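You operate a simulated robot arm through the tools that you are given. There is no shell and no other tool.

You are at the controls of a simulated robot arm. One attempt, no reset.

Task
The run is off: tip the yellow and teal tubs back into their own bins.
Fine: yellow tub in the yellow bin, teal tub in the teal bin; tubs back. Set down upright: yellow tub, teal tub.

The check looks at the end state, three seconds after you hand in, the way a careful person would. Anything else that was tipped, shoved, dropped, spilled or broken makes it a failure.

Robot
A 7-joint arm with a two-finger parallel gripper, fixed in place. Base frame: the origin is on the floor under the middle of its stand, x ahead of it, y to its left, z up. Units: m, degrees, N and s.
With the tool pointing down near the work surface it reaches from about 0.38 to 0.9 m from the base axis. Its first joint turns from -143.0 to 143.0 degrees. Payload 3 kg.
Tool frame: the origin (TCP) lies between the finger pads and is the grasp point; the fingertips stand 0.03 m ahead of it; z points along the fingers, y is the line along which they close. The gripper opens to 0.094 m. The fingers are 0.028 m wide and 0.01 m thick; the gripper's body (0.05 by 0.096 m) begins 0.055 m behind the TCP.
Orientation is told as [roll, pitch, yaw] about the base's x, y, z axes, in that order, counted from this pose: with the fingers straight down and closing along the base's y, the tool's x points along the base's -x, its y along +y and its z along -z.

Tools
- The arm moves only by the tool nudge_tool. Its argument "commands" is a list of rows, each a list of 7 numbers: the shift along the tool's x, y, z in m, then the turn, a rotation vector about the tool's x, y, z in degrees, then the finger opening in m, from 0 to 0.094. In form: [[tx, ty, tz, rx, ry, rz, claw], ...]. A call has 1 to 20 rows; each row is the pose to reach, as a shift and turn from the pose commanded when the call began, along the tool's axes at that moment. A row lasts 0.2 s, in which the tool goes at most 0.05 m and 8.6 degrees; a call with a longer step from one row to the next is refused whole, and so is a gripper value outside its range. A pose out of reach is approached as far as the arm can. The call stops where the force on the tool passes 40 N (or 10 N more than at its start, if that is more) or the arm is blocked; 0.2 s more then pass. The fingers move at their own pace (about 0.072 m/s each) and stop on an object; they squeeze with about 25 N. The grip force told is the motor's: it shows also when the fingers shut on nothing. Time passes only in rows, and 0.2 s behind the last, so rows that repeat a pose let the fingers close. It gives the time, the measured TCP pose, the force on the tool (base axes), the opening and the grip force at its end, in the units of the frame above (readings bear some noise), with the torque about the TCP (base axes, N m) and any sound that the robot's microphone picked up.
- Cameras (640 x 400 px; columns grow to the right, rows downward): "scene" is fixed at [0.2213, 0.6494, 1.6235]; the picture's right is [-0.72, -0.69, 0.00], its down [-0.48, 0.49, -0.73] and it looks along [0.50, -0.52, -0.69] (base axes); focal length 329 px, centre (320, 200). "wrist" rides on the gripper at [0.076, 0.014, -0.102] in the tool frame; the picture's right is [-0.18, 0.98, 0.00], its down [-0.75, -0.14, -0.64] and it looks along [-0.63, -0.12, 0.77] (tool axes); focal length 243 px, centre (320, 200). There is no depth. A picture from a camera that has moved, and an enlarged one, comes with that camera's place and axes in the base frame and with its lens.
- grab_frame(camera): a new picture of that camera. No time passes.
- enlarge(camera, box): a new picture of the part [left, top, right, bottom] of that camera's present view, enlarged. No time passes.
- close_job(): hands the job in; it is judged then, once.

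Places have to be worked out from the pictures, the camera data and where the tool is seen. Open the gripper and draw the arm clear of the work before you hand the job in, unless the task says otherwise.

The tools are called as a command line: name --pt "numbers of a row" for each row, then --argument value for the rest, lists and objects as JSON in quotes. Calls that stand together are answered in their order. nudge_tool: Moves the arm, as the interface text tells. Its arguments: {"type":"object","properties":{"commands":{"type":"array","items":{"type":"array","items":{"type":"number"}}}},"required":["commands"]} The other tools are called the same way: grab_frame (camera) takes a picture; enlarge (camera, box) takes an enlarged picture of a part of a camera's view; close_job () hands the job in.

At the start:

```text
clock: 0.0
eef_pos: [0.5368, 0.0601, 1.1452]
orientation: [0.0, 0.1, 0.0]
ft_force: [0.3, -0.3, 0.8]
moment: [0.02, 0.0, -0.01]
opening: 0.0937
gripper_force: 0.1
```

scene: 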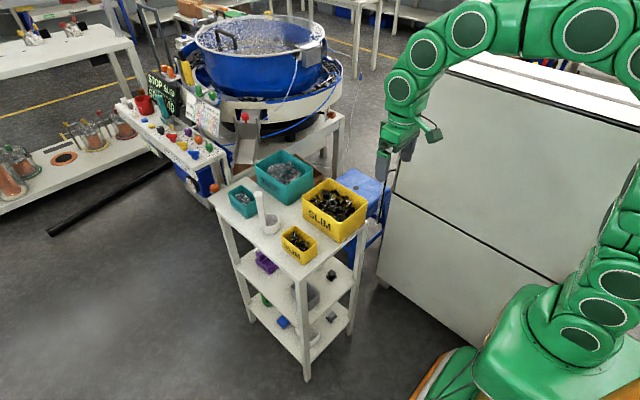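
wrist: 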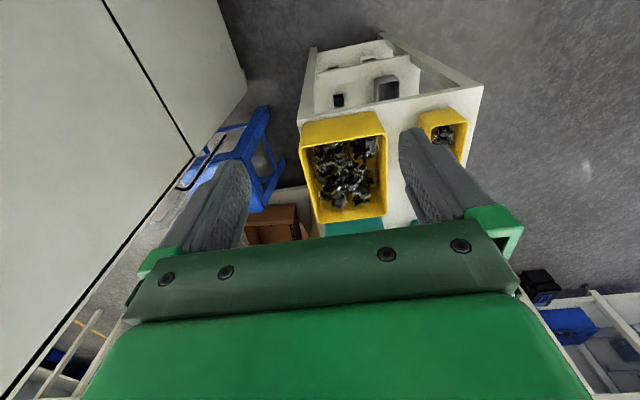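

I'll start with close looks at the table with the bins and tubs, since that is where the work is.

enlarge --camera "scene" --box '[200, 130, 400, 270]'

enlarge --camera "wrist" --box '[240, 30, 500, 250]'

```text
2.86 times, centred on (300, 200) of scene
camera zoom: at [0.2213, 0.6494, 1.6235], right [-0.72, -0.69, 0.0], down [-0.48, 0.49, -0.73], along [0.5, -0.52, -0.69], focal length 941 px, centre (377, 200)
```

zoom: 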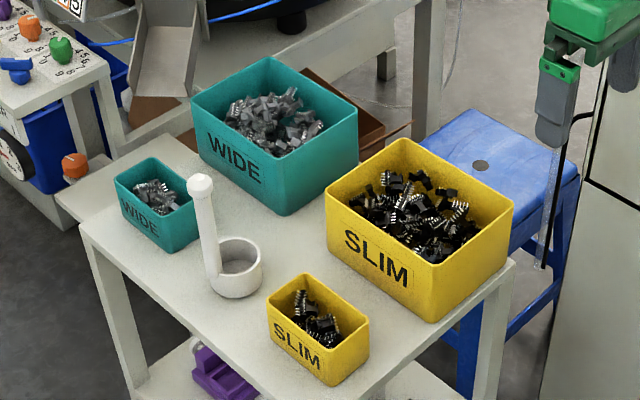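

```text
1.82 times, centred on (370, 140) of wrist
camera zoom: at [0.4593, 0.0738, 1.2469], right [0.18, 0.98, 0.0], down [0.75, -0.14, 0.64], along [0.63, -0.12, -0.77], focal length 441 px, centre (229, 309)
```

zoom: 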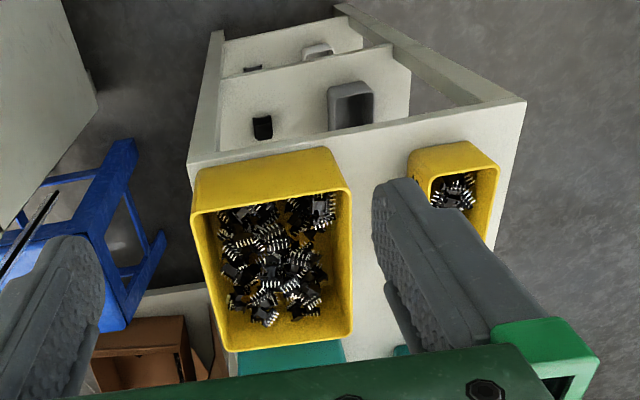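

The scene view puts the yellow bin rim at about x 0.63–0.79, y 0.01–0.14, z 0.915. The yellow tub is near (0.70, 0.24), the teal bin near (0.94, 0.08) and the teal tub near (0.97, 0.24), with an upright scoop between the two tubs. I want the wrist camera on the far side of the hand, so I'll test turning the tool about its own axis here in free air.

nudge_tool --pt "0 0 0 0 0 8 0.094" --pt "0 0 0 0 0 16 0.094" --pt "0 0 0 0 0 24 0.094" --pt "0 0 0 0 0 32 0.094" --pt "0 0 0 0 0 40 0.094" --pt "0 0 0 0 0 48 0.094" --pt "0 0 0 0 0 56 0.094" --pt "0 0 0 0 0 64 0.094" --pt "0 0 0 0 0 72 0.094" --pt "0 0 0 0 0 80 0.094" --pt "0 0 0 0 0 88 0.094" --pt "0 0 0 0 0 90 0.094"

```text
clock: 2.6
eef_pos: [0.5366, 0.0605, 1.1445]
orientation: [0.0, 0.0, -90.2]
ft_force: [0.7, 0.1, -1.2]
moment: [-0.01, -0.02, 0.02]
opening: 0.094
gripper_force: 0.1
```

The +90° turn about the tool axis tracked cleanly. I'll look at both views before turning further.

grab_frame --camera "scene"

grab_frame --camera "wrist"

```text
taken
```

scene: 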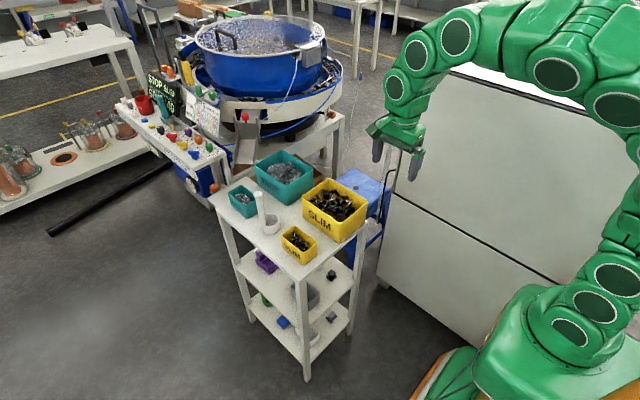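

```text
taken
camera wrist: at [0.5495, 0.1359, 1.246], right [0.98, -0.19, 0.0], down [-0.14, -0.75, 0.64], along [-0.12, -0.63, -0.77], focal length 243 px, centre (320, 200)
```

wrist: 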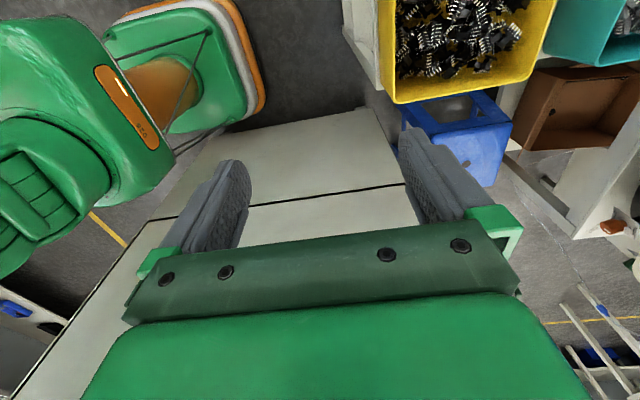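

There is clearance all round and the camera is now on the +y side. I'll continue turning towards 180° to see whether the arm allows it.

nudge_tool --pt "0 0 0 0 0 8 0.094" --pt "0 0 0 0 0 16 0.094" --pt "0 0 0 0 0 24 0.094" --pt "0 0 0 0 0 32 0.094" --pt "0 0 0 0 0 40 0.094" --pt "0 0 0 0 0 48 0.094" --pt "0 0 0 0 0 56 0.094" --pt "0 0 0 0 0 64 0.094" --pt "0 0 0 0 0 72 0.094" --pt "0 0 0 0 0 80 0.094" --pt "0 0 0 0 0 88 0.094" --pt "0 0 0 0 0 90 0.094" --pt "0 0 0 0 0 90 0.094"

```text
clock: 5.4
eef_pos: [0.5373, 0.0604, 1.145]
orientation: [0.1, -0.1, 179.9]
ft_force: [-0.2, 0.7, -0.6]
moment: [-0.02, 0.04, -0.01]
opening: 0.0939
gripper_force: 0.1
```

The full 180° flip is reachable. I'll check the views from this pose.

grab_frame --camera "scene"

grab_frame --camera "wrist"

```text
taken
```

scene: 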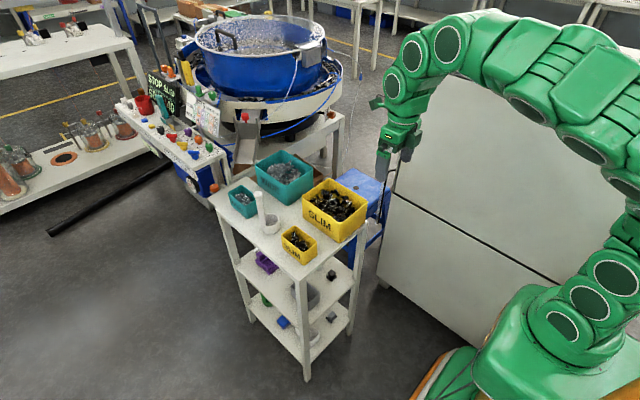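

```text
taken
camera wrist: at [0.6121, 0.0455, 1.2464], right [-0.18, -0.98, 0.0], down [-0.75, 0.14, 0.64], along [-0.63, 0.12, -0.77], focal length 243 px, centre (320, 200)
```

wrist: 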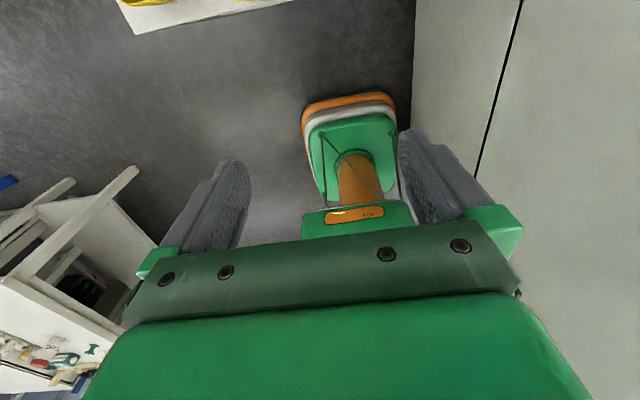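

The flip works, with the hand's camera now on the far side. Next I'll tip the tool up to 60° from vertical, still flipped, and move it over the near edge of the table, so the camera looks down on the tubs.

nudge_tool --pt "0.01 -0.015 0 0 6 0 0.094" --pt "0.03 -0.03 0 0 12 0 0.094" --pt "0.05 -0.045 0 0 18 0 0.094" --pt "0.07 -0.06 0 0 24 0 0.094" --pt "0.085 -0.075 0 0 30 0 0.094" --pt "0.1 -0.09 0 0 36 0 0.094" --pt "0.115 -0.105 0 0 42 0 0.094" --pt "0.13 -0.12 0 0 48 0 0.094" --pt "0.145 -0.13 0 0 54 0 0.094" --pt "0.163 -0.14 0 0 60 0 0.094" --pt "0.163 -0.14 0 0 60 0 0.094"

grab_frame --camera "wrist"

grab_frame --camera "scene"

```text
clock: 7.8
eef_pos: [0.6991, 0.1979, 1.1448]
orientation: [0.0, 60.0, 180.0]
ft_force: [-0.4, -0.1, 0.0]
moment: [0.02, 0.0, 0.01]
opening: 0.094
gripper_force: 0.0
```

```text
taken
camera wrist: at [0.6483, 0.1846, 1.2626], right [-0.09, -0.98, -0.16], down [-0.93, 0.14, -0.33], along [0.35, 0.12, -0.93], focal length 243 px, centre (320, 200)
```

wrist: 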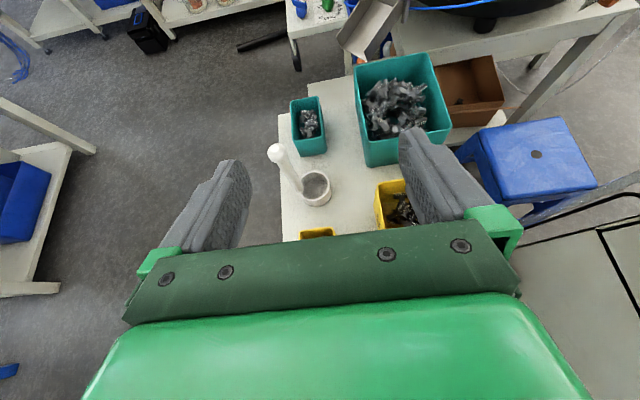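

```text
taken
```

scene: 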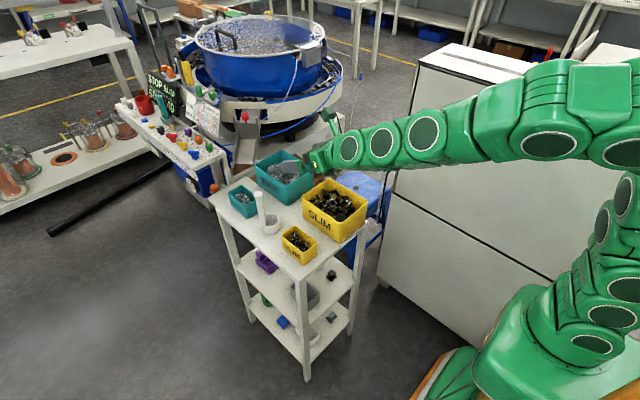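

This view is good: the teal tub, scoop and teal bin are all visible from above. I'll enlarge it to pin down their positions.

enlarge --camera "wrist" --box '[250, 40, 470, 240]'

```text
2.00 times, centred on (360, 140) of wrist
camera zoom: at [0.6483, 0.1846, 1.2626], right [-0.09, -0.98, -0.16], down [-0.93, 0.14, -0.33], along [0.35, 0.12, -0.93], focal length 485 px, centre (240, 320)
```

zoom: 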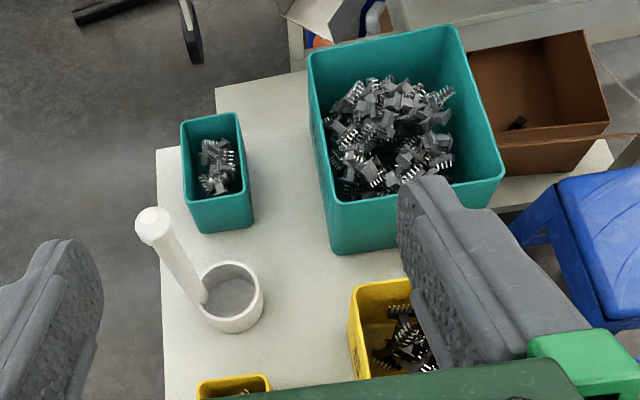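

Triangulating both views gives these positions:
- **Teal tub:** rim x 0.918–1.018, y 0.218–0.273, z about 0.873.
- **Yellow tub:** x 0.647–0.745, y 0.216–0.273.
- **Scoop:** cup at (0.84, 0.243), handle at (0.827, 0.272) reaching up to about z 0.99.

I'll do yellow first, moving to a standoff in front of its near end.

nudge_tool --pt "-0.033 -0.006 0.004 0 0 0 0.094" --pt "-0.066 -0.012 0.008 0 0 0 0.094" --pt "-0.1 -0.018 0.012 0 0 0 0.094" --pt "-0.133 -0.024 0.0155 0 0 0 0.094" --pt "-0.166 -0.03 0.019 0 0 0 0.094" --pt "-0.2 -0.036 0.023 0 0 0 0.094" --pt "-0.232 -0.042 0.027 0 0 0 0.094" --pt "-0.265 -0.047 0.0307 0 0 0 0.094" --pt "-0.265 -0.047 0.0307 0 0 0 0.094"

grab_frame --camera "wrist"

grab_frame --camera "scene"

```text
clock: 9.8
eef_pos: [0.596, 0.2478, 0.9009]
orientation: [0.3, 60.0, -179.8]
ft_force: [0.7, -0.5, -0.1]
moment: [-0.01, -0.01, -0.02]
opening: 0.0942
gripper_force: 0.0
out of reach, approached as far as the arm can: row 8
```

```text
taken
camera wrist: at [0.544, 0.2335, 1.0184], right [-0.09, -0.98, -0.16], down [-0.93, 0.14, -0.33], along [0.35, 0.12, -0.93], focal length 243 px, centre (320, 200)
```

wrist: 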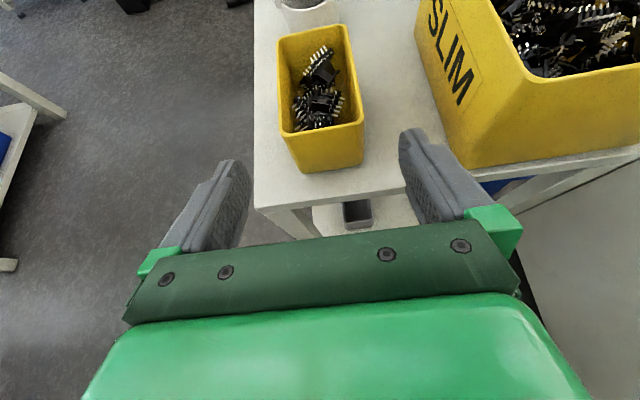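

```text
taken
```

scene: 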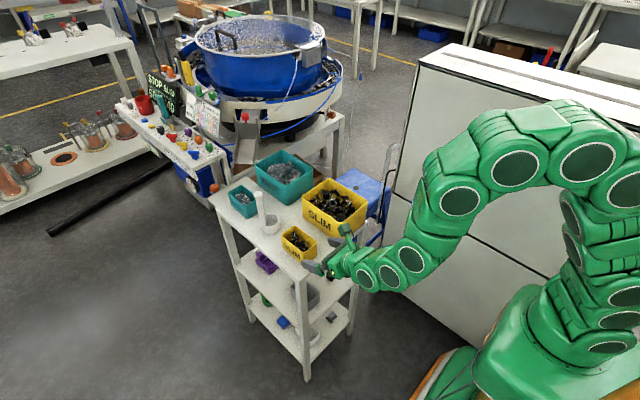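

The standoff is just short of the commanded pose, because it sits at the arm's inner reach limit, but it lines up well. The tub now measures x 0.652–0.752 and y 0.216–0.276, between the open fingers. I'll advance 6 cm along the tool and check again.

nudge_tool --pt "0 0 0.015 0 0 0 0.094" --pt "0 0 0.03 0 0 0 0.094" --pt "0 0 0.045 0 0 0 0.094" --pt "0 0 0.06 0 0 0 0.094" --pt "0 0 0.06 0 0 0 0.094"

grab_frame --camera "wrist"

enlarge --camera "scene" --box '[230, 180, 390, 290]'

```text
clock: 11.0
eef_pos: [0.6447, 0.2467, 0.8701]
orientation: [0.0, 60.0, -180.0]
ft_force: [0.5, -0.1, -0.5]
moment: [0.0, 0.01, -0.02]
opening: 0.0935
gripper_force: 0.1
```

```text
taken
camera wrist: at [0.5938, 0.2327, 0.9871], right [-0.09, -0.98, -0.16], down [-0.93, 0.14, -0.33], along [0.35, 0.12, -0.93], focal length 243 px, centre (320, 200)
```

wrist: 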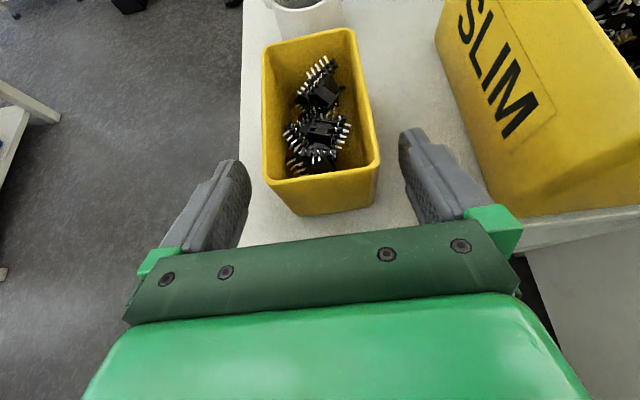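

```text
3.64 times, centred on (310, 235) of scene
camera zoom: at [0.2213, 0.6494, 1.6235], right [-0.72, -0.69, 0.0], down [-0.48, 0.49, -0.73], along [0.5, -0.52, -0.69], focal length 1198 px, centre (356, 73)
```

zoom: 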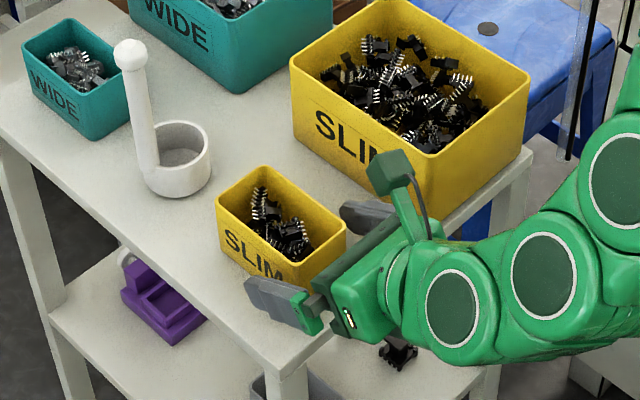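

The tub sits centred between the fingers and nothing is touching. I'll advance the last 4.6 cm with the fingers still open.

nudge_tool --pt "0 0.001 0.012 0 0 0 0.094" --pt "0 0.001 0.024 0 0 0 0.094" --pt "0 0.001 0.036 0 0 0 0.094" --pt "0 0.001 0.046 0 0 0 0.094" --pt "0 0.001 0.046 0 0 0 0.094"

grab_frame --camera "wrist"

enlarge --camera "scene" --box '[250, 200, 350, 280]'

```text
clock: 12.2
eef_pos: [0.6849, 0.2452, 0.8469]
orientation: [0.2, 60.1, -180.0]
ft_force: [-0.5, -0.2, -0.1]
moment: [-0.03, 0.01, 0.02]
opening: 0.0939
gripper_force: 0.0
```

```text
taken
camera wrist: at [0.6345, 0.2309, 0.964], right [-0.09, -0.98, -0.16], down [-0.93, 0.14, -0.33], along [0.35, 0.12, -0.93], focal length 243 px, centre (320, 200)
```

wrist: 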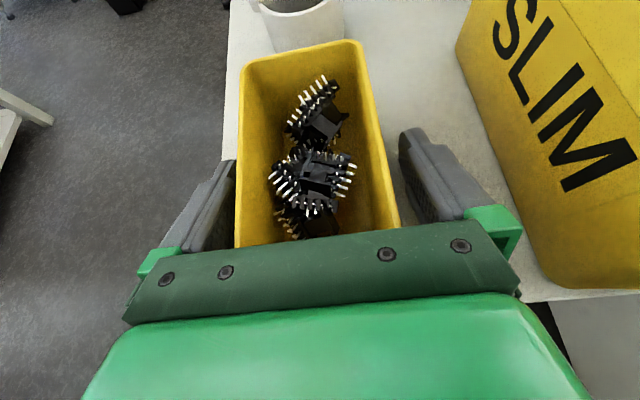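

```text
5.00 times, centred on (300, 240) of scene
camera zoom: at [0.2213, 0.6494, 1.6235], right [-0.72, -0.69, 0.0], down [-0.48, 0.49, -0.73], along [0.5, -0.52, -0.69], focal length 1647 px, centre (420, 0)
```

zoom: 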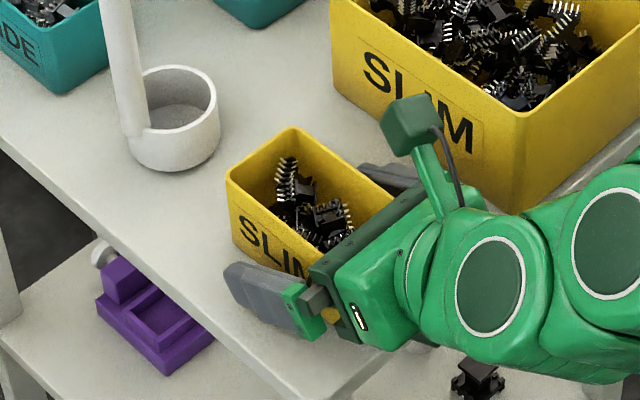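

The fingers straddle the tub, the palm clears its near rim, and the force readings are zero. I'll close the fingers in place.

nudge_tool --pt "0 0 0 0 0 0 0.07" --pt "0 0 0 0 0 0 0.06" --pt "0 0 0 0 0 0 0.05" --pt "0 0 0 0 0 0 0.04" --pt "0 0 0 0 0 0 0.03" --pt "0 0 0 0 0 0 0.03"

grab_frame --camera "wrist"

```text
clock: 13.6
eef_pos: [0.6867, 0.2446, 0.8471]
orientation: [-0.1, 60.0, -180.0]
ft_force: [-1.1, 0.0, 2.8]
moment: [0.05, -0.08, 0.02]
opening: 0.0641
gripper_force: 25.5
```

```text
taken
camera wrist: at [0.6343, 0.2309, 0.964], right [-0.09, -0.98, -0.16], down [-0.93, 0.14, -0.33], along [0.35, 0.12, -0.93], focal length 243 px, centre (320, 200)
```

wrist: 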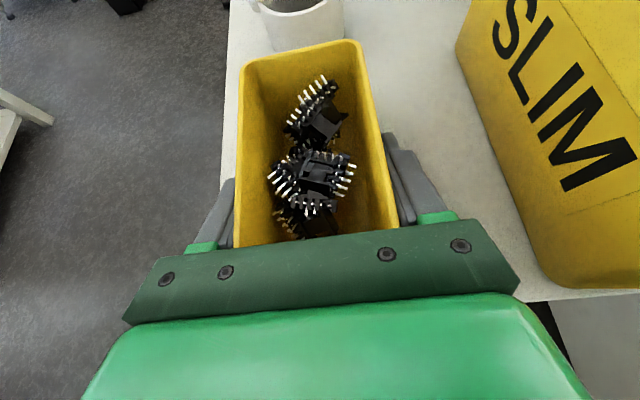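

The grip is firm at 0.064 m opening and 25 N. I'll lift straight up 5 cm and check that the tub hangs level.

nudge_tool --pt "0.0043 0 -0.0025 0 0 0 0.03" --pt "0.013 0 -0.0075 0 0 0 0.03" --pt "0.026 0 -0.015 0 0 0 0.03" --pt "0.0433 0 -0.025 0 0 0 0.03" --pt "0.0433 0 -0.025 0 0 0 0.03"

grab_frame --camera "wrist"

enlarge --camera "scene" --box '[230, 160, 390, 290]'

```text
clock: 14.8
eef_pos: [0.6844, 0.2451, 0.8963]
orientation: [0.0, 59.9, -179.9]
ft_force: [-0.3, -0.1, -1.1]
moment: [-0.01, 0.01, 0.02]
opening: 0.064
gripper_force: 25.5
```

```text
taken
camera wrist: at [0.6329, 0.2297, 1.0128], right [-0.09, -0.98, -0.16], down [-0.93, 0.14, -0.33], along [0.35, 0.12, -0.93], focal length 243 px, centre (320, 200)
```

wrist: 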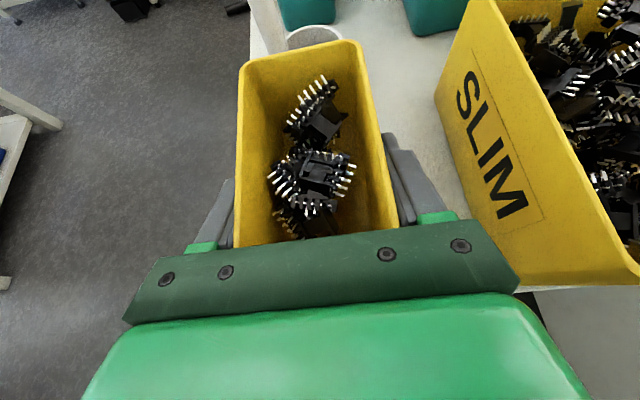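

```text
3.08 times, centred on (310, 225) of scene
camera zoom: at [0.2213, 0.6494, 1.6235], right [-0.72, -0.69, 0.0], down [-0.48, 0.49, -0.73], along [0.5, -0.52, -0.69], focal length 1014 px, centre (351, 123)
```

zoom: 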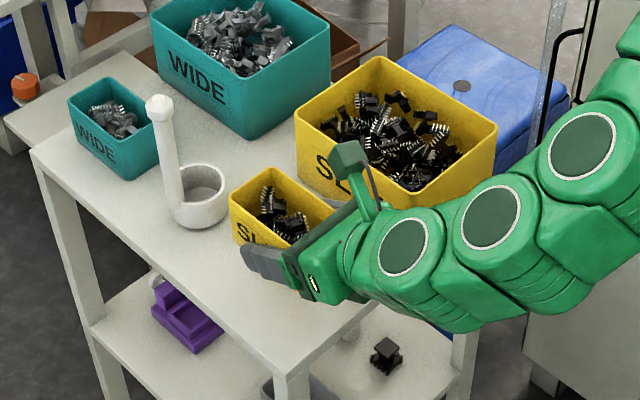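

The tub is lifted cleanly with its contents inside. I'll raise it another 11 cm, then carry it sideways over the yellow bin.

nudge_tool --pt "0.019 0 -0.011 0 0 0 0.03" --pt "0.038 0 -0.022 0 0 0 0.03" --pt "0.057 0 -0.033 0 0 0 0.03" --pt "0.076 0 -0.044 0 0 0 0.03" --pt "0.0953 0 -0.055 0 0 0 0.03" --pt "0.0953 0.02 -0.055 0 0 0 0.03" --pt "0.0953 0.045 -0.055 0 0 0 0.03" --pt "0.0953 0.07 -0.055 0 0 0 0.03" --pt "0.0953 0.095 -0.055 0 0 0 0.03" --pt "0.0953 0.12 -0.055 0 0 0 0.03" --pt "0.0953 0.145 -0.055 0 0 0 0.03" --pt "0.0953 0.168 -0.055 0 0 0 0.03" --pt "0.0953 0.168 -0.055 0 0 0 0.03"

grab_frame --camera "wrist"

grab_frame --camera "scene"

```text
clock: 17.6
eef_pos: [0.686, 0.0796, 1.0061]
orientation: [0.0, 60.0, -180.0]
ft_force: [-0.3, 0.3, -0.8]
moment: [-0.02, 0.05, -0.02]
opening: 0.0638
gripper_force: 25.3
```

```text
taken
camera wrist: at [0.6335, 0.0655, 1.1234], right [-0.09, -0.98, -0.16], down [-0.93, 0.14, -0.33], along [0.35, 0.12, -0.93], focal length 243 px, centre (320, 200)
```

wrist: 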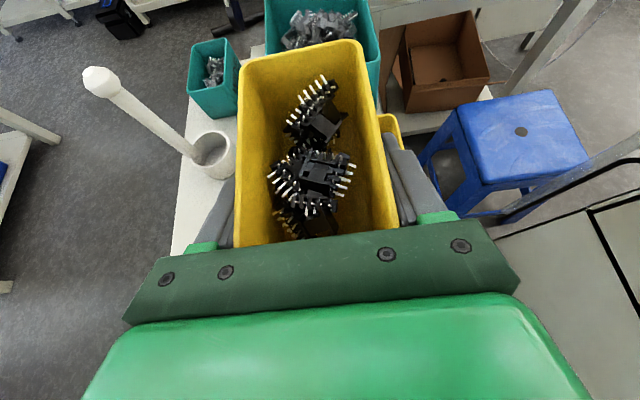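

```text
taken
```

scene: 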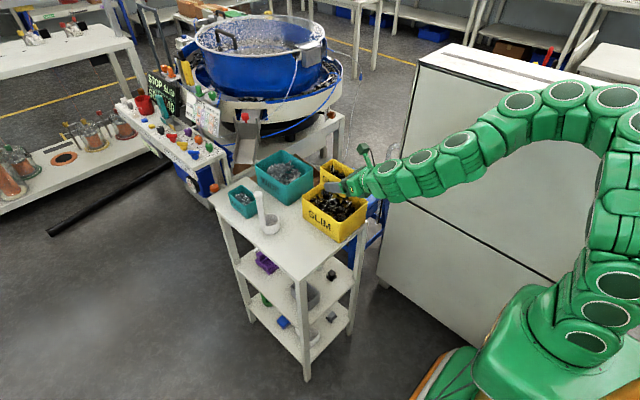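

The tub is over the bin at TCP (0.686, 0.080, 1.006). Rolling back about the tool axis tips it towards +y, so I'll first shift slightly to (0.705, 0.06, 1.02). That centres the pour in the bin and adds clearance.

nudge_tool --pt "0.0108 0.01 0.0048 0 0 0 0.03" --pt "0.0216 0.0196 0.0095 0 0 0 0.03" --pt "0.0216 0.0196 0.0095 0 0 -5 0.03" --pt "0.0216 0.0196 0.0095 0 0 -10 0.03" --pt "0.0216 0.0196 0.0095 0 0 -15 0.03" --pt "0.0216 0.0196 0.0095 0 0 -20 0.03" --pt "0.0216 0.0196 0.0095 0 0 -25 0.03" --pt "0.0216 0.0196 0.0095 0 0 -30 0.03" --pt "0.0216 0.0196 0.0095 0 0 -35 0.03" --pt "0.0216 0.0196 0.0095 0 0 -40 0.03"

grab_frame --camera "scene"

grab_frame --camera "wrist"

```text
clock: 19.8
eef_pos: [0.7048, 0.0573, 1.0211]
orientation: [48.1, 41.5, -120.9]
ft_force: [0.7, 0.2, -0.7]
moment: [0.0, -0.01, -0.03]
opening: 0.0639
gripper_force: 24.7
```

```text
taken
```

scene: 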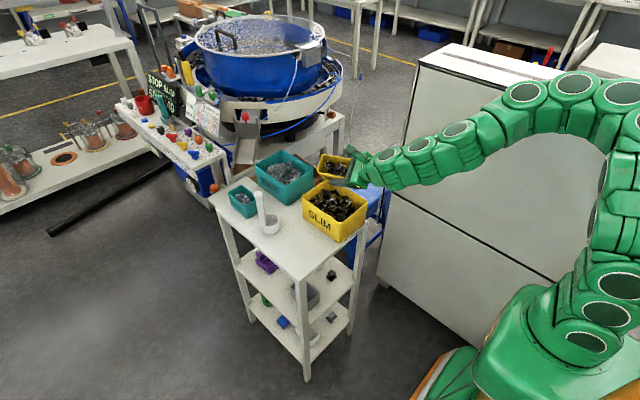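

```text
taken
camera wrist: at [0.6487, 0.0962, 1.1299], right [0.25, -0.87, 0.43], down [-0.89, -0.38, -0.26], along [0.38, -0.32, -0.87], focal length 243 px, centre (320, 200)
```

wrist: 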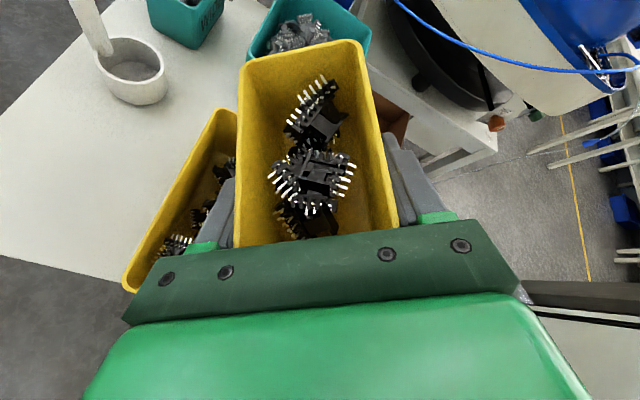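

Roll is at 40°, the grip is holding and nothing has moved yet. I'll keep rolling slowly to about 110°.

nudge_tool --pt "0 0 0 0 0 -5 0.03" --pt "0 0 0 0 0 -10 0.03" --pt "0 0 0 0 0 -15 0.03" --pt "0 0 0 0 0 -20 0.03" --pt "0 0 0 0 0 -25 0.03" --pt "0 0 0 0 0 -30 0.03" --pt "0 0 0 0 0 -35 0.03" --pt "0 0 0 0 0 -40 0.03" --pt "0 0 0 0 0 -45 0.03" --pt "0 0 0 0 0 -50 0.03" --pt "0 0 0 0 0 -55 0.03" --pt "0 0 0 0 0 -60 0.03" --pt "0 0 0 0 0 -65 0.03" --pt "0 0 0 0 0 -70 0.03" --pt "0 0 0 0 0 -70 0.03"

grab_frame --camera "scene"

grab_frame --camera "wrist"

```text
clock: 23.0
eef_pos: [0.7048, 0.0568, 1.0207]
orientation: [58.4, -17.3, -79.7]
ft_force: [0.4, -0.9, -0.5]
moment: [0.01, 0.0, 0.0]
opening: 0.064
gripper_force: 24.9
```

```text
taken
```

scene: 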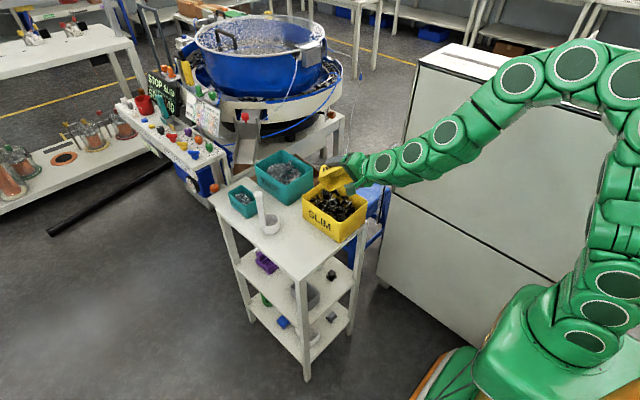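

```text
taken
camera wrist: at [0.6087, 0.1341, 1.0606], right [0.49, 0.16, 0.85], down [-0.49, -0.76, 0.43], along [0.72, -0.63, -0.29], focal length 243 px, centre (320, 200)
```

wrist: 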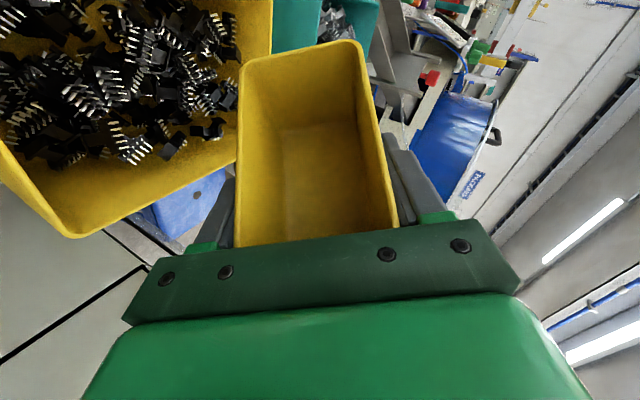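

The visible part of the tub is already empty. I'll look closely at the bin and table for strays before finishing the roll, since the near end of the tub is hidden behind the palm.

enlarge --camera "scene" --box '[280, 140, 400, 250]'

enlarge --camera "wrist" --box '[180, 20, 440, 260]'

```text
3.64 times, centred on (340, 195) of scene
camera zoom: at [0.2213, 0.6494, 1.6235], right [-0.72, -0.69, 0.0], down [-0.48, 0.49, -0.73], along [0.5, -0.52, -0.69], focal length 1198 px, centre (247, 218)
```

zoom: 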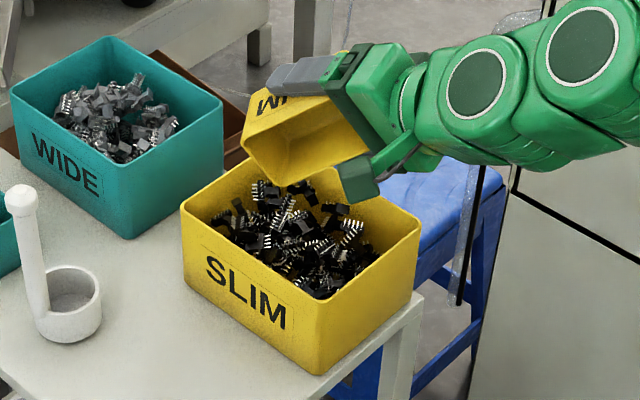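

```text
1.67 times, centred on (310, 140) of wrist
camera zoom: at [0.6087, 0.1341, 1.0606], right [0.49, 0.16, 0.85], down [-0.49, -0.76, 0.43], along [0.72, -0.63, -0.29], focal length 404 px, centre (337, 300)
```

zoom: 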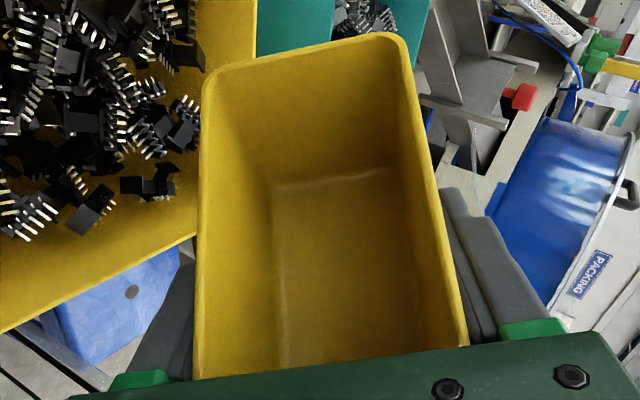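

The pieces landed in the yellow bin and none are on the table. The tip is only about 90° so far, so I'll roll on to about 170° to clear anything hidden at the near end.

nudge_tool --pt "0 0 0 0 0 -6 0.03" --pt "0 0 0 0 0 -12 0.03" --pt "0 0 0 0 0 -18 0.03" --pt "0 0 0 0 0 -24 0.03" --pt "0 0 0 0 0 -30 0.03" --pt "0 0 0 0 0 -36 0.03" --pt "0 0 0 0 0 -42 0.03" --pt "0 0 0 0 0 -48 0.03" --pt "0 0 0 0 0 -54 0.03" --pt "0 0 0 0 0 -60 0.03" --pt "0 0 0 0 0 -60 0.03" --pt "0 0 0 0 0 -60 0.03"

enlarge --camera "scene" --box '[280, 140, 400, 250]'

grab_frame --camera "wrist"

```text
clock: 25.6
eef_pos: [0.7035, 0.0581, 1.0225]
orientation: [16.7, -58.5, -19.5]
ft_force: [0.5, -1.2, -1.5]
moment: [0.04, -0.01, 0.0]
opening: 0.064
gripper_force: 24.8
```

```text
3.64 times, centred on (340, 195) of scene
camera zoom: at [0.2213, 0.6494, 1.6235], right [-0.72, -0.69, 0.0], down [-0.48, 0.49, -0.73], along [0.5, -0.52, -0.69], focal length 1198 px, centre (247, 218)
```

zoom: 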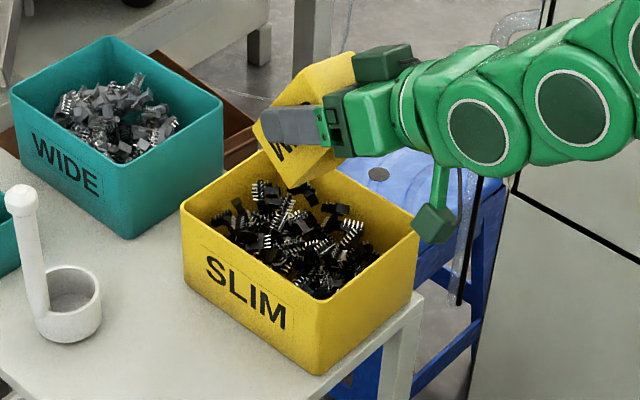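

```text
taken
camera wrist: at [0.5784, 0.0853, 1.0097], right [0.18, 0.94, 0.3], down [-0.2, -0.27, 0.94], along [0.96, -0.23, 0.14], focal length 243 px, centre (320, 200)
```

wrist: 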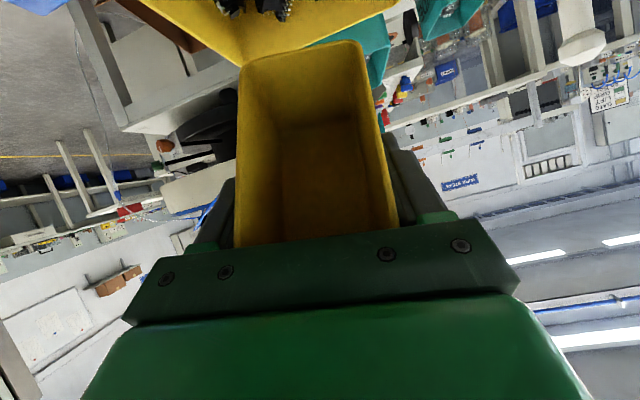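

The tub is empty and the table is clean. I'll roll back 170° to bring the tub upright again.

nudge_tool --pt "0 0 0 0 0 8.5 0.03" --pt "0 0 0 0 0 17 0.03" --pt "0 0 0 0 0 25.5 0.03" --pt "0 0 0 0 0 34 0.03" --pt "0 0 0 0 0 42.5 0.03" --pt "0 0 0 0 0 51 0.03" --pt "0 0 0 0 0 59.5 0.03" --pt "0 0 0 0 0 68 0.03" --pt "0 0 0 0 0 76.5 0.03" --pt "0 0 0 0 0 85 0.03" --pt "0 0 0 0 0 93.5 0.03" --pt "0 0 0 0 0 102 0.03" --pt "0 0 0 0 0 110.5 0.03" --pt "0 0 0 0 0 119 0.03" --pt "0 0 0 0 0 127.5 0.03" --pt "0 0 0 0 0 136 0.03" --pt "0 0 0 0 0 144.5 0.03" --pt "0 0 0 0 0 153 0.03" --pt "0 0 0 0 0 161.5 0.03" --pt "0 0 0 0 0 170 0.03"

grab_frame --camera "wrist"

```text
clock: 29.8
eef_pos: [0.7042, 0.0572, 1.0208]
orientation: [-0.3, 60.0, 179.7]
ft_force: [0.0, 0.8, -0.6]
moment: [0.0, 0.02, 0.01]
opening: 0.0639
gripper_force: 24.6
```

```text
taken
camera wrist: at [0.653, 0.0434, 1.1378], right [-0.09, -0.98, -0.16], down [-0.93, 0.14, -0.33], along [0.35, 0.12, -0.93], focal length 243 px, centre (320, 200)
```

wrist: 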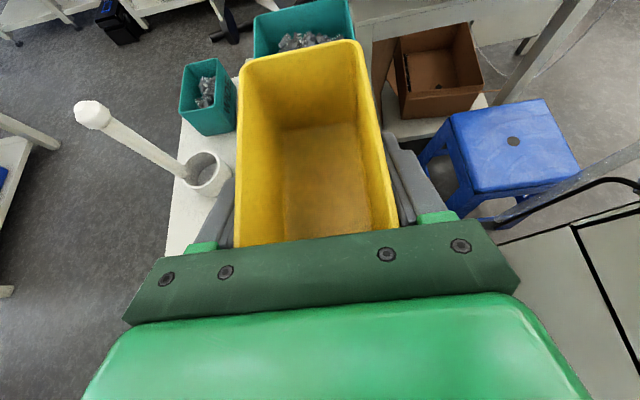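

The tub is upright, visibly empty and has not slipped in the grip. I'll carry it back over its original spot and lower it to about 2 cm above the table.

nudge_tool --pt "-0.003 -0.026 -0.001 0 0 0 0.03" --pt "-0.006 -0.055 -0.002 0 0 0 0.03" --pt "-0.01 -0.084 -0.004 0 0 0 0.03" --pt "-0.014 -0.112 -0.005 0 0 0 0.03" --pt "-0.018 -0.14 -0.007 0 0 0 0.03" --pt "-0.021 -0.166 -0.008 0 0 0 0.03" --pt "-0.0222 -0.1877 -0.0084 0 0 0 0.03" --pt "-0.0222 -0.1877 -0.0084 0 0 0 0.03" --pt "-0.0438 -0.1877 0.0041 0 0 0 0.03" --pt "-0.0655 -0.1877 0.0166 0 0 0 0.03" --pt "-0.0871 -0.1877 0.0291 0 0 0 0.03" --pt "-0.1088 -0.1877 0.0416 0 0 0 0.03" --pt "-0.1304 -0.1877 0.0541 0 0 0 0.03" --pt "-0.1417 -0.1877 0.0606 0 0 0 0.03" --pt "-0.1417 -0.1877 0.0606 0 0 0 0.03"

grab_frame --camera "wrist"

enlarge --camera "scene" --box '[230, 180, 390, 290]'

```text
clock: 33.0
eef_pos: [0.6852, 0.2467, 0.8689]
orientation: [0.0, 60.0, 180.0]
ft_force: [-0.4, 1.2, -1.3]
moment: [0.0, 0.01, -0.03]
opening: 0.0641
gripper_force: 25.0
```

```text
taken
camera wrist: at [0.6341, 0.2317, 0.9859], right [-0.09, -0.98, -0.16], down [-0.93, 0.14, -0.33], along [0.35, 0.12, -0.93], focal length 243 px, centre (320, 200)
```

wrist: 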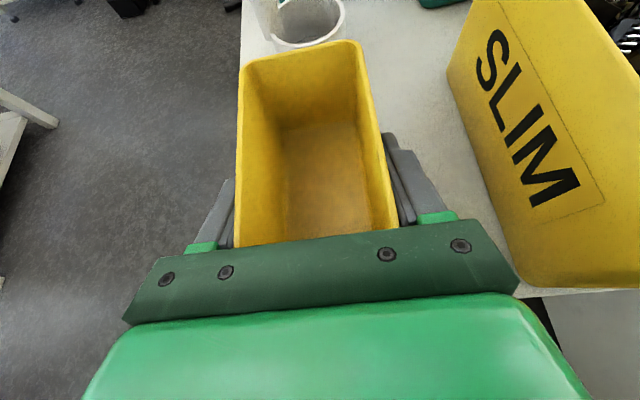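

```text
3.64 times, centred on (310, 235) of scene
camera zoom: at [0.2213, 0.6494, 1.6235], right [-0.72, -0.69, 0.0], down [-0.48, 0.49, -0.73], along [0.5, -0.52, -0.69], focal length 1198 px, centre (356, 73)
```

zoom: 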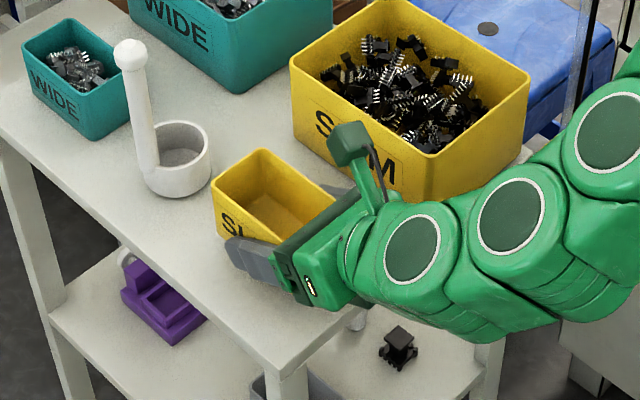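

The tub is about 2 cm above its original spot. I'll lower gently, with small steps near contact, and watch the force.

nudge_tool --pt "-0.0061 0.0008 0.0035 0 0 0 0.03" --pt "-0.0113 0.0008 0.0065 0 0 0 0.03" --pt "-0.0147 0.0008 0.0085 0 0 0 0.03" --pt "-0.0173 0.0008 0.01 0 0 0 0.03" --pt "-0.0184 0.0008 0.0106 0 0 0 0.03" --pt "-0.0184 0.0008 0.0106 0 0 0 0.03"

```text
clock: 34.4
eef_pos: [0.6871, 0.2454, 0.8478]
orientation: [0.0, 60.0, -180.0]
ft_force: [0.0, 0.4, 11.0]
moment: [0.05, 0.25, 0.04]
opening: 0.0639
gripper_force: 25.3
```

An 11 N upward reaction shows the tub is resting on the table at its original height. I'll open the fingers.

nudge_tool --pt "0.0004 0 -0.0002 0 0 0 0.06" --pt "0.0004 0 -0.0002 0 0 0 0.07" --pt "0.0004 0 -0.0002 0 0 0 0.08" --pt "0.0004 0 -0.0002 0 0 0 0.094" --pt "0.0004 0 -0.0002 0 0 0 0.094"

grab_frame --camera "wrist"

enlarge --camera "scene" --box '[230, 180, 390, 290]'

```text
clock: 35.6
eef_pos: [0.6869, 0.245, 0.8475]
orientation: [0.0, 60.0, -180.0]
ft_force: [-0.7, 0.0, -0.7]
moment: [-0.02, -0.01, -0.01]
opening: 0.094
gripper_force: 0.0
```

```text
taken
camera wrist: at [0.6348, 0.2305, 0.9644], right [-0.09, -0.98, -0.16], down [-0.93, 0.14, -0.33], along [0.35, 0.12, -0.93], focal length 243 px, centre (320, 200)
```

wrist: 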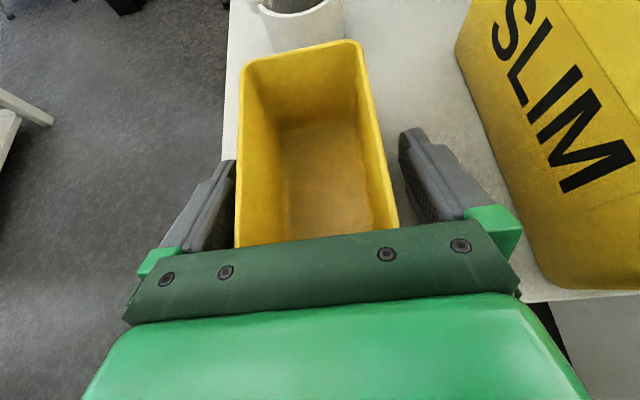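

```text
3.64 times, centred on (310, 235) of scene
camera zoom: at [0.2213, 0.6494, 1.6235], right [-0.72, -0.69, 0.0], down [-0.48, 0.49, -0.73], along [0.5, -0.52, -0.69], focal length 1198 px, centre (356, 73)
```

zoom: 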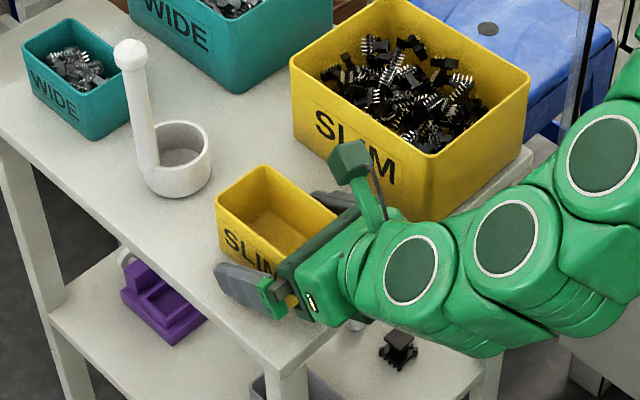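

The yellow tub is back upright in its original spot and released. I'll back out along the tool axis, then rise straight up.

nudge_tool --pt "0 0 -0.015 0 0 0 0.094" --pt "0 0 -0.035 0 0 0 0.094" --pt "0 0 -0.06 0 0 0 0.094" --pt "0 0 -0.085 0 0 0 0.094" --pt "0.026 0 -0.1 0 0 0 0.094" --pt "0.061 0 -0.12 0 0 0 0.094" --pt "0.095 0 -0.14 0 0 0 0.094" --pt "0.13 0 -0.16 0 0 0 0.094" --pt "0.165 0 -0.18 0 0 0 0.094" --pt "0.19 0 -0.195 0 0 0 0.094" --pt "0.217 0 -0.21 0 0 0 0.094" --pt "0.217 0 -0.21 0 0 0 0.094"

grab_frame --camera "wrist"

grab_frame --camera "scene"

```text
clock: 38.2
eef_pos: [0.6111, 0.2461, 1.1397]
orientation: [0.0, 60.0, -180.1]
ft_force: [0.6, 0.8, 0.0]
moment: [0.01, 0.0, -0.01]
opening: 0.094
gripper_force: 0.0
```

```text
taken
camera wrist: at [0.561, 0.2322, 1.2568], right [-0.09, -0.98, -0.16], down [-0.93, 0.14, -0.33], along [0.35, 0.12, -0.93], focal length 243 px, centre (320, 200)
```

wrist: 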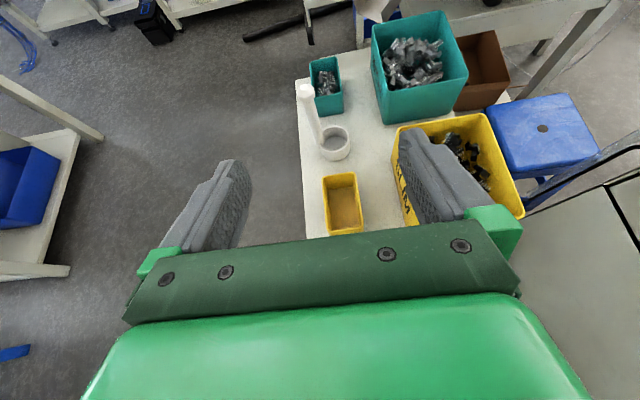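

```text
taken
```

scene: 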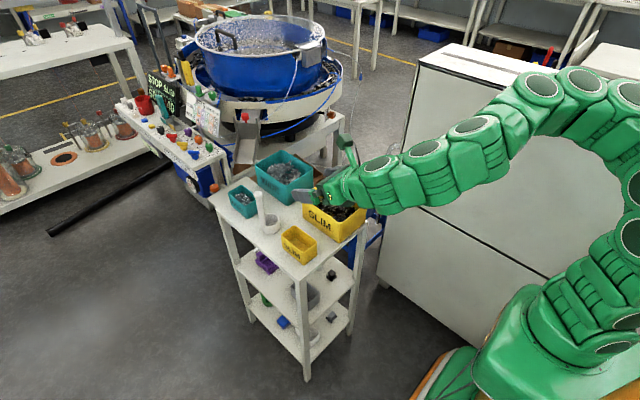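

Yellow is done and everything else is undisturbed. For teal I'll keep the tool flipped but steepen it to 35° from vertical, so the hand passes well above the scoop handle (top about z 0.99). I'm moving to a high viewpoint short of the tub.

nudge_tool --pt "0.017 0 0.027 0 -3 0 0.094" --pt "0.034 0 0.054 0 -6 0 0.094" --pt "0.051 0 0.082 0 -9 0 0.094" --pt "0.068 0 0.109 0 -12 0 0.094" --pt "0.085 0 0.136 0 -15 0 0.094" --pt "0.102 0 0.163 0 -18 0 0.094" --pt "0.119 0 0.19 0 -21 0 0.094" --pt "0.136 0 0.218 0 -24 0 0.094" --pt "0.153 0 0.245 0 -25 0 0.094" --pt "0.153 0 0.245 0 -25 0 0.094"

grab_frame --camera "wrist"

grab_frame --camera "scene"

```text
clock: 40.4
eef_pos: [0.9006, 0.2464, 1.1494]
orientation: [0.1, 34.8, -179.8]
ft_force: [0.2, -0.4, -0.3]
moment: [0.02, 0.01, -0.01]
opening: 0.0939
gripper_force: 0.0
```

```text
taken
camera wrist: at [0.9043, 0.2319, 1.2758], right [-0.15, -0.98, -0.1], down [-0.99, 0.14, 0.1], along [-0.08, 0.12, -0.99], focal length 243 px, centre (320, 200)
```

wrist: 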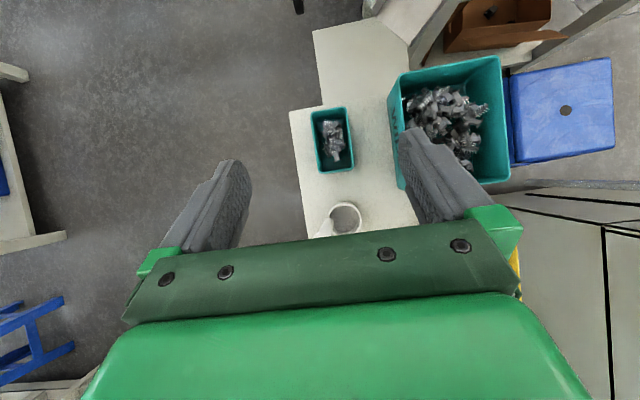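

```text
taken
```

scene: 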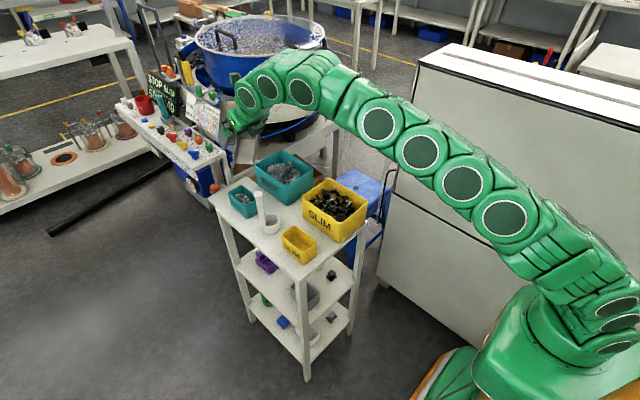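

From here the teal tub is visible from almost straight above. I'll enlarge to measure it and the scoop precisely.

enlarge --camera "wrist" --box '[270, 80, 430, 240]'

```text
2.50 times, centred on (350, 160) of wrist
camera zoom: at [0.9043, 0.2319, 1.2758], right [-0.15, -0.98, -0.1], down [-0.99, 0.14, 0.1], along [-0.08, 0.12, -0.99], focal length 606 px, centre (245, 300)
```

zoom: 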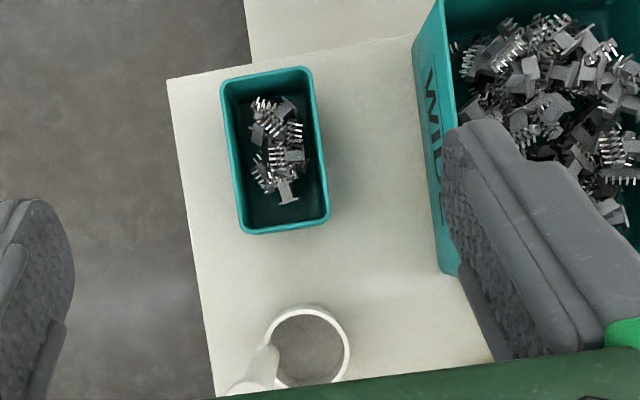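

The teal tub centre comes out at about (0.967, 0.246). Before descending I need to know how bulky the wrist behind the hand is, since it will pass near the scoop handle, so I'll enlarge the hand.

enlarge --camera "scene" --box '[190, 30, 390, 230]'

```text
2.00 times, centred on (290, 130) of scene
camera zoom: at [0.2213, 0.6494, 1.6235], right [-0.72, -0.69, 0.0], down [-0.48, 0.49, -0.73], along [0.5, -0.52, -0.69], focal length 659 px, centre (380, 340)
```

zoom: 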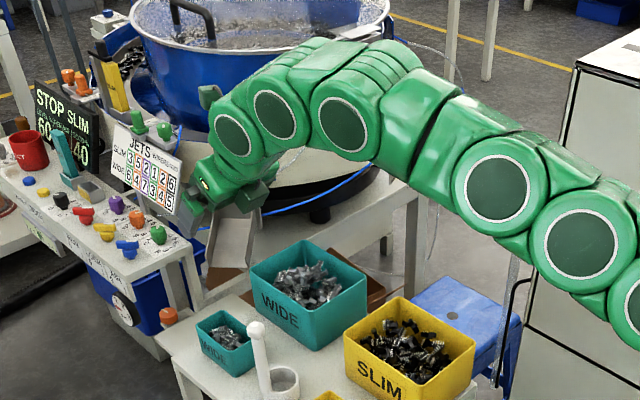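

The wrist housing sits about 0.2 m behind the TCP with a radius of about 0.045 m. I therefore want the tool steeper, around 25° from vertical, to clear the scoop handle. I'll move above the tub's far half at z 1.06 to test the reach before going lower.

nudge_tool --pt "0.003 0 0.02 0 -2 0 0.094" --pt "0.006 0 0.04 0 -4 0 0.094" --pt "0.009 0 0.06 0 -6 0 0.094" --pt "0.012 0 0.08 0 -8 0 0.094" --pt "0.015 0 0.1 0 -10 0 0.094" --pt "0.018 0 0.1213 0 -10 0 0.094" --pt "0.018 0 0.1213 0 -10 0 0.094"

grab_frame --camera "wrist"

enlarge --camera "scene" --box '[190, 50, 390, 250]'

```text
clock: 42.0
eef_pos: [0.9185, 0.2032, 1.0778]
orientation: [0.0, 24.8, -179.9]
ft_force: [0.3, 0.5, -0.7]
moment: [-0.03, 0.01, 0.0]
opening: 0.0942
gripper_force: 0.0
out of reach, approached as far as the arm can: row 3, 4, 5, 6, 7
```

```text
taken
camera wrist: at [0.9431, 0.1892, 1.2034], right [-0.17, -0.98, -0.08], down [-0.95, 0.14, 0.26], along [-0.25, 0.12, -0.96], focal length 243 px, centre (320, 200)
```

wrist: 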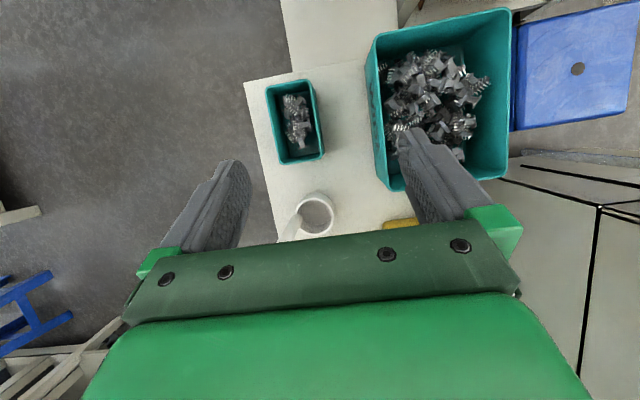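

```text
2.00 times, centred on (290, 150) of scene
camera zoom: at [0.2213, 0.6494, 1.6235], right [-0.72, -0.69, 0.0], down [-0.48, 0.49, -0.73], along [0.5, -0.52, -0.69], focal length 659 px, centre (380, 300)
```

zoom: 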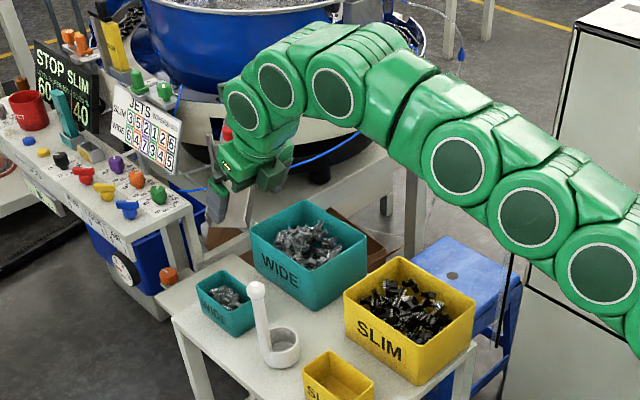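

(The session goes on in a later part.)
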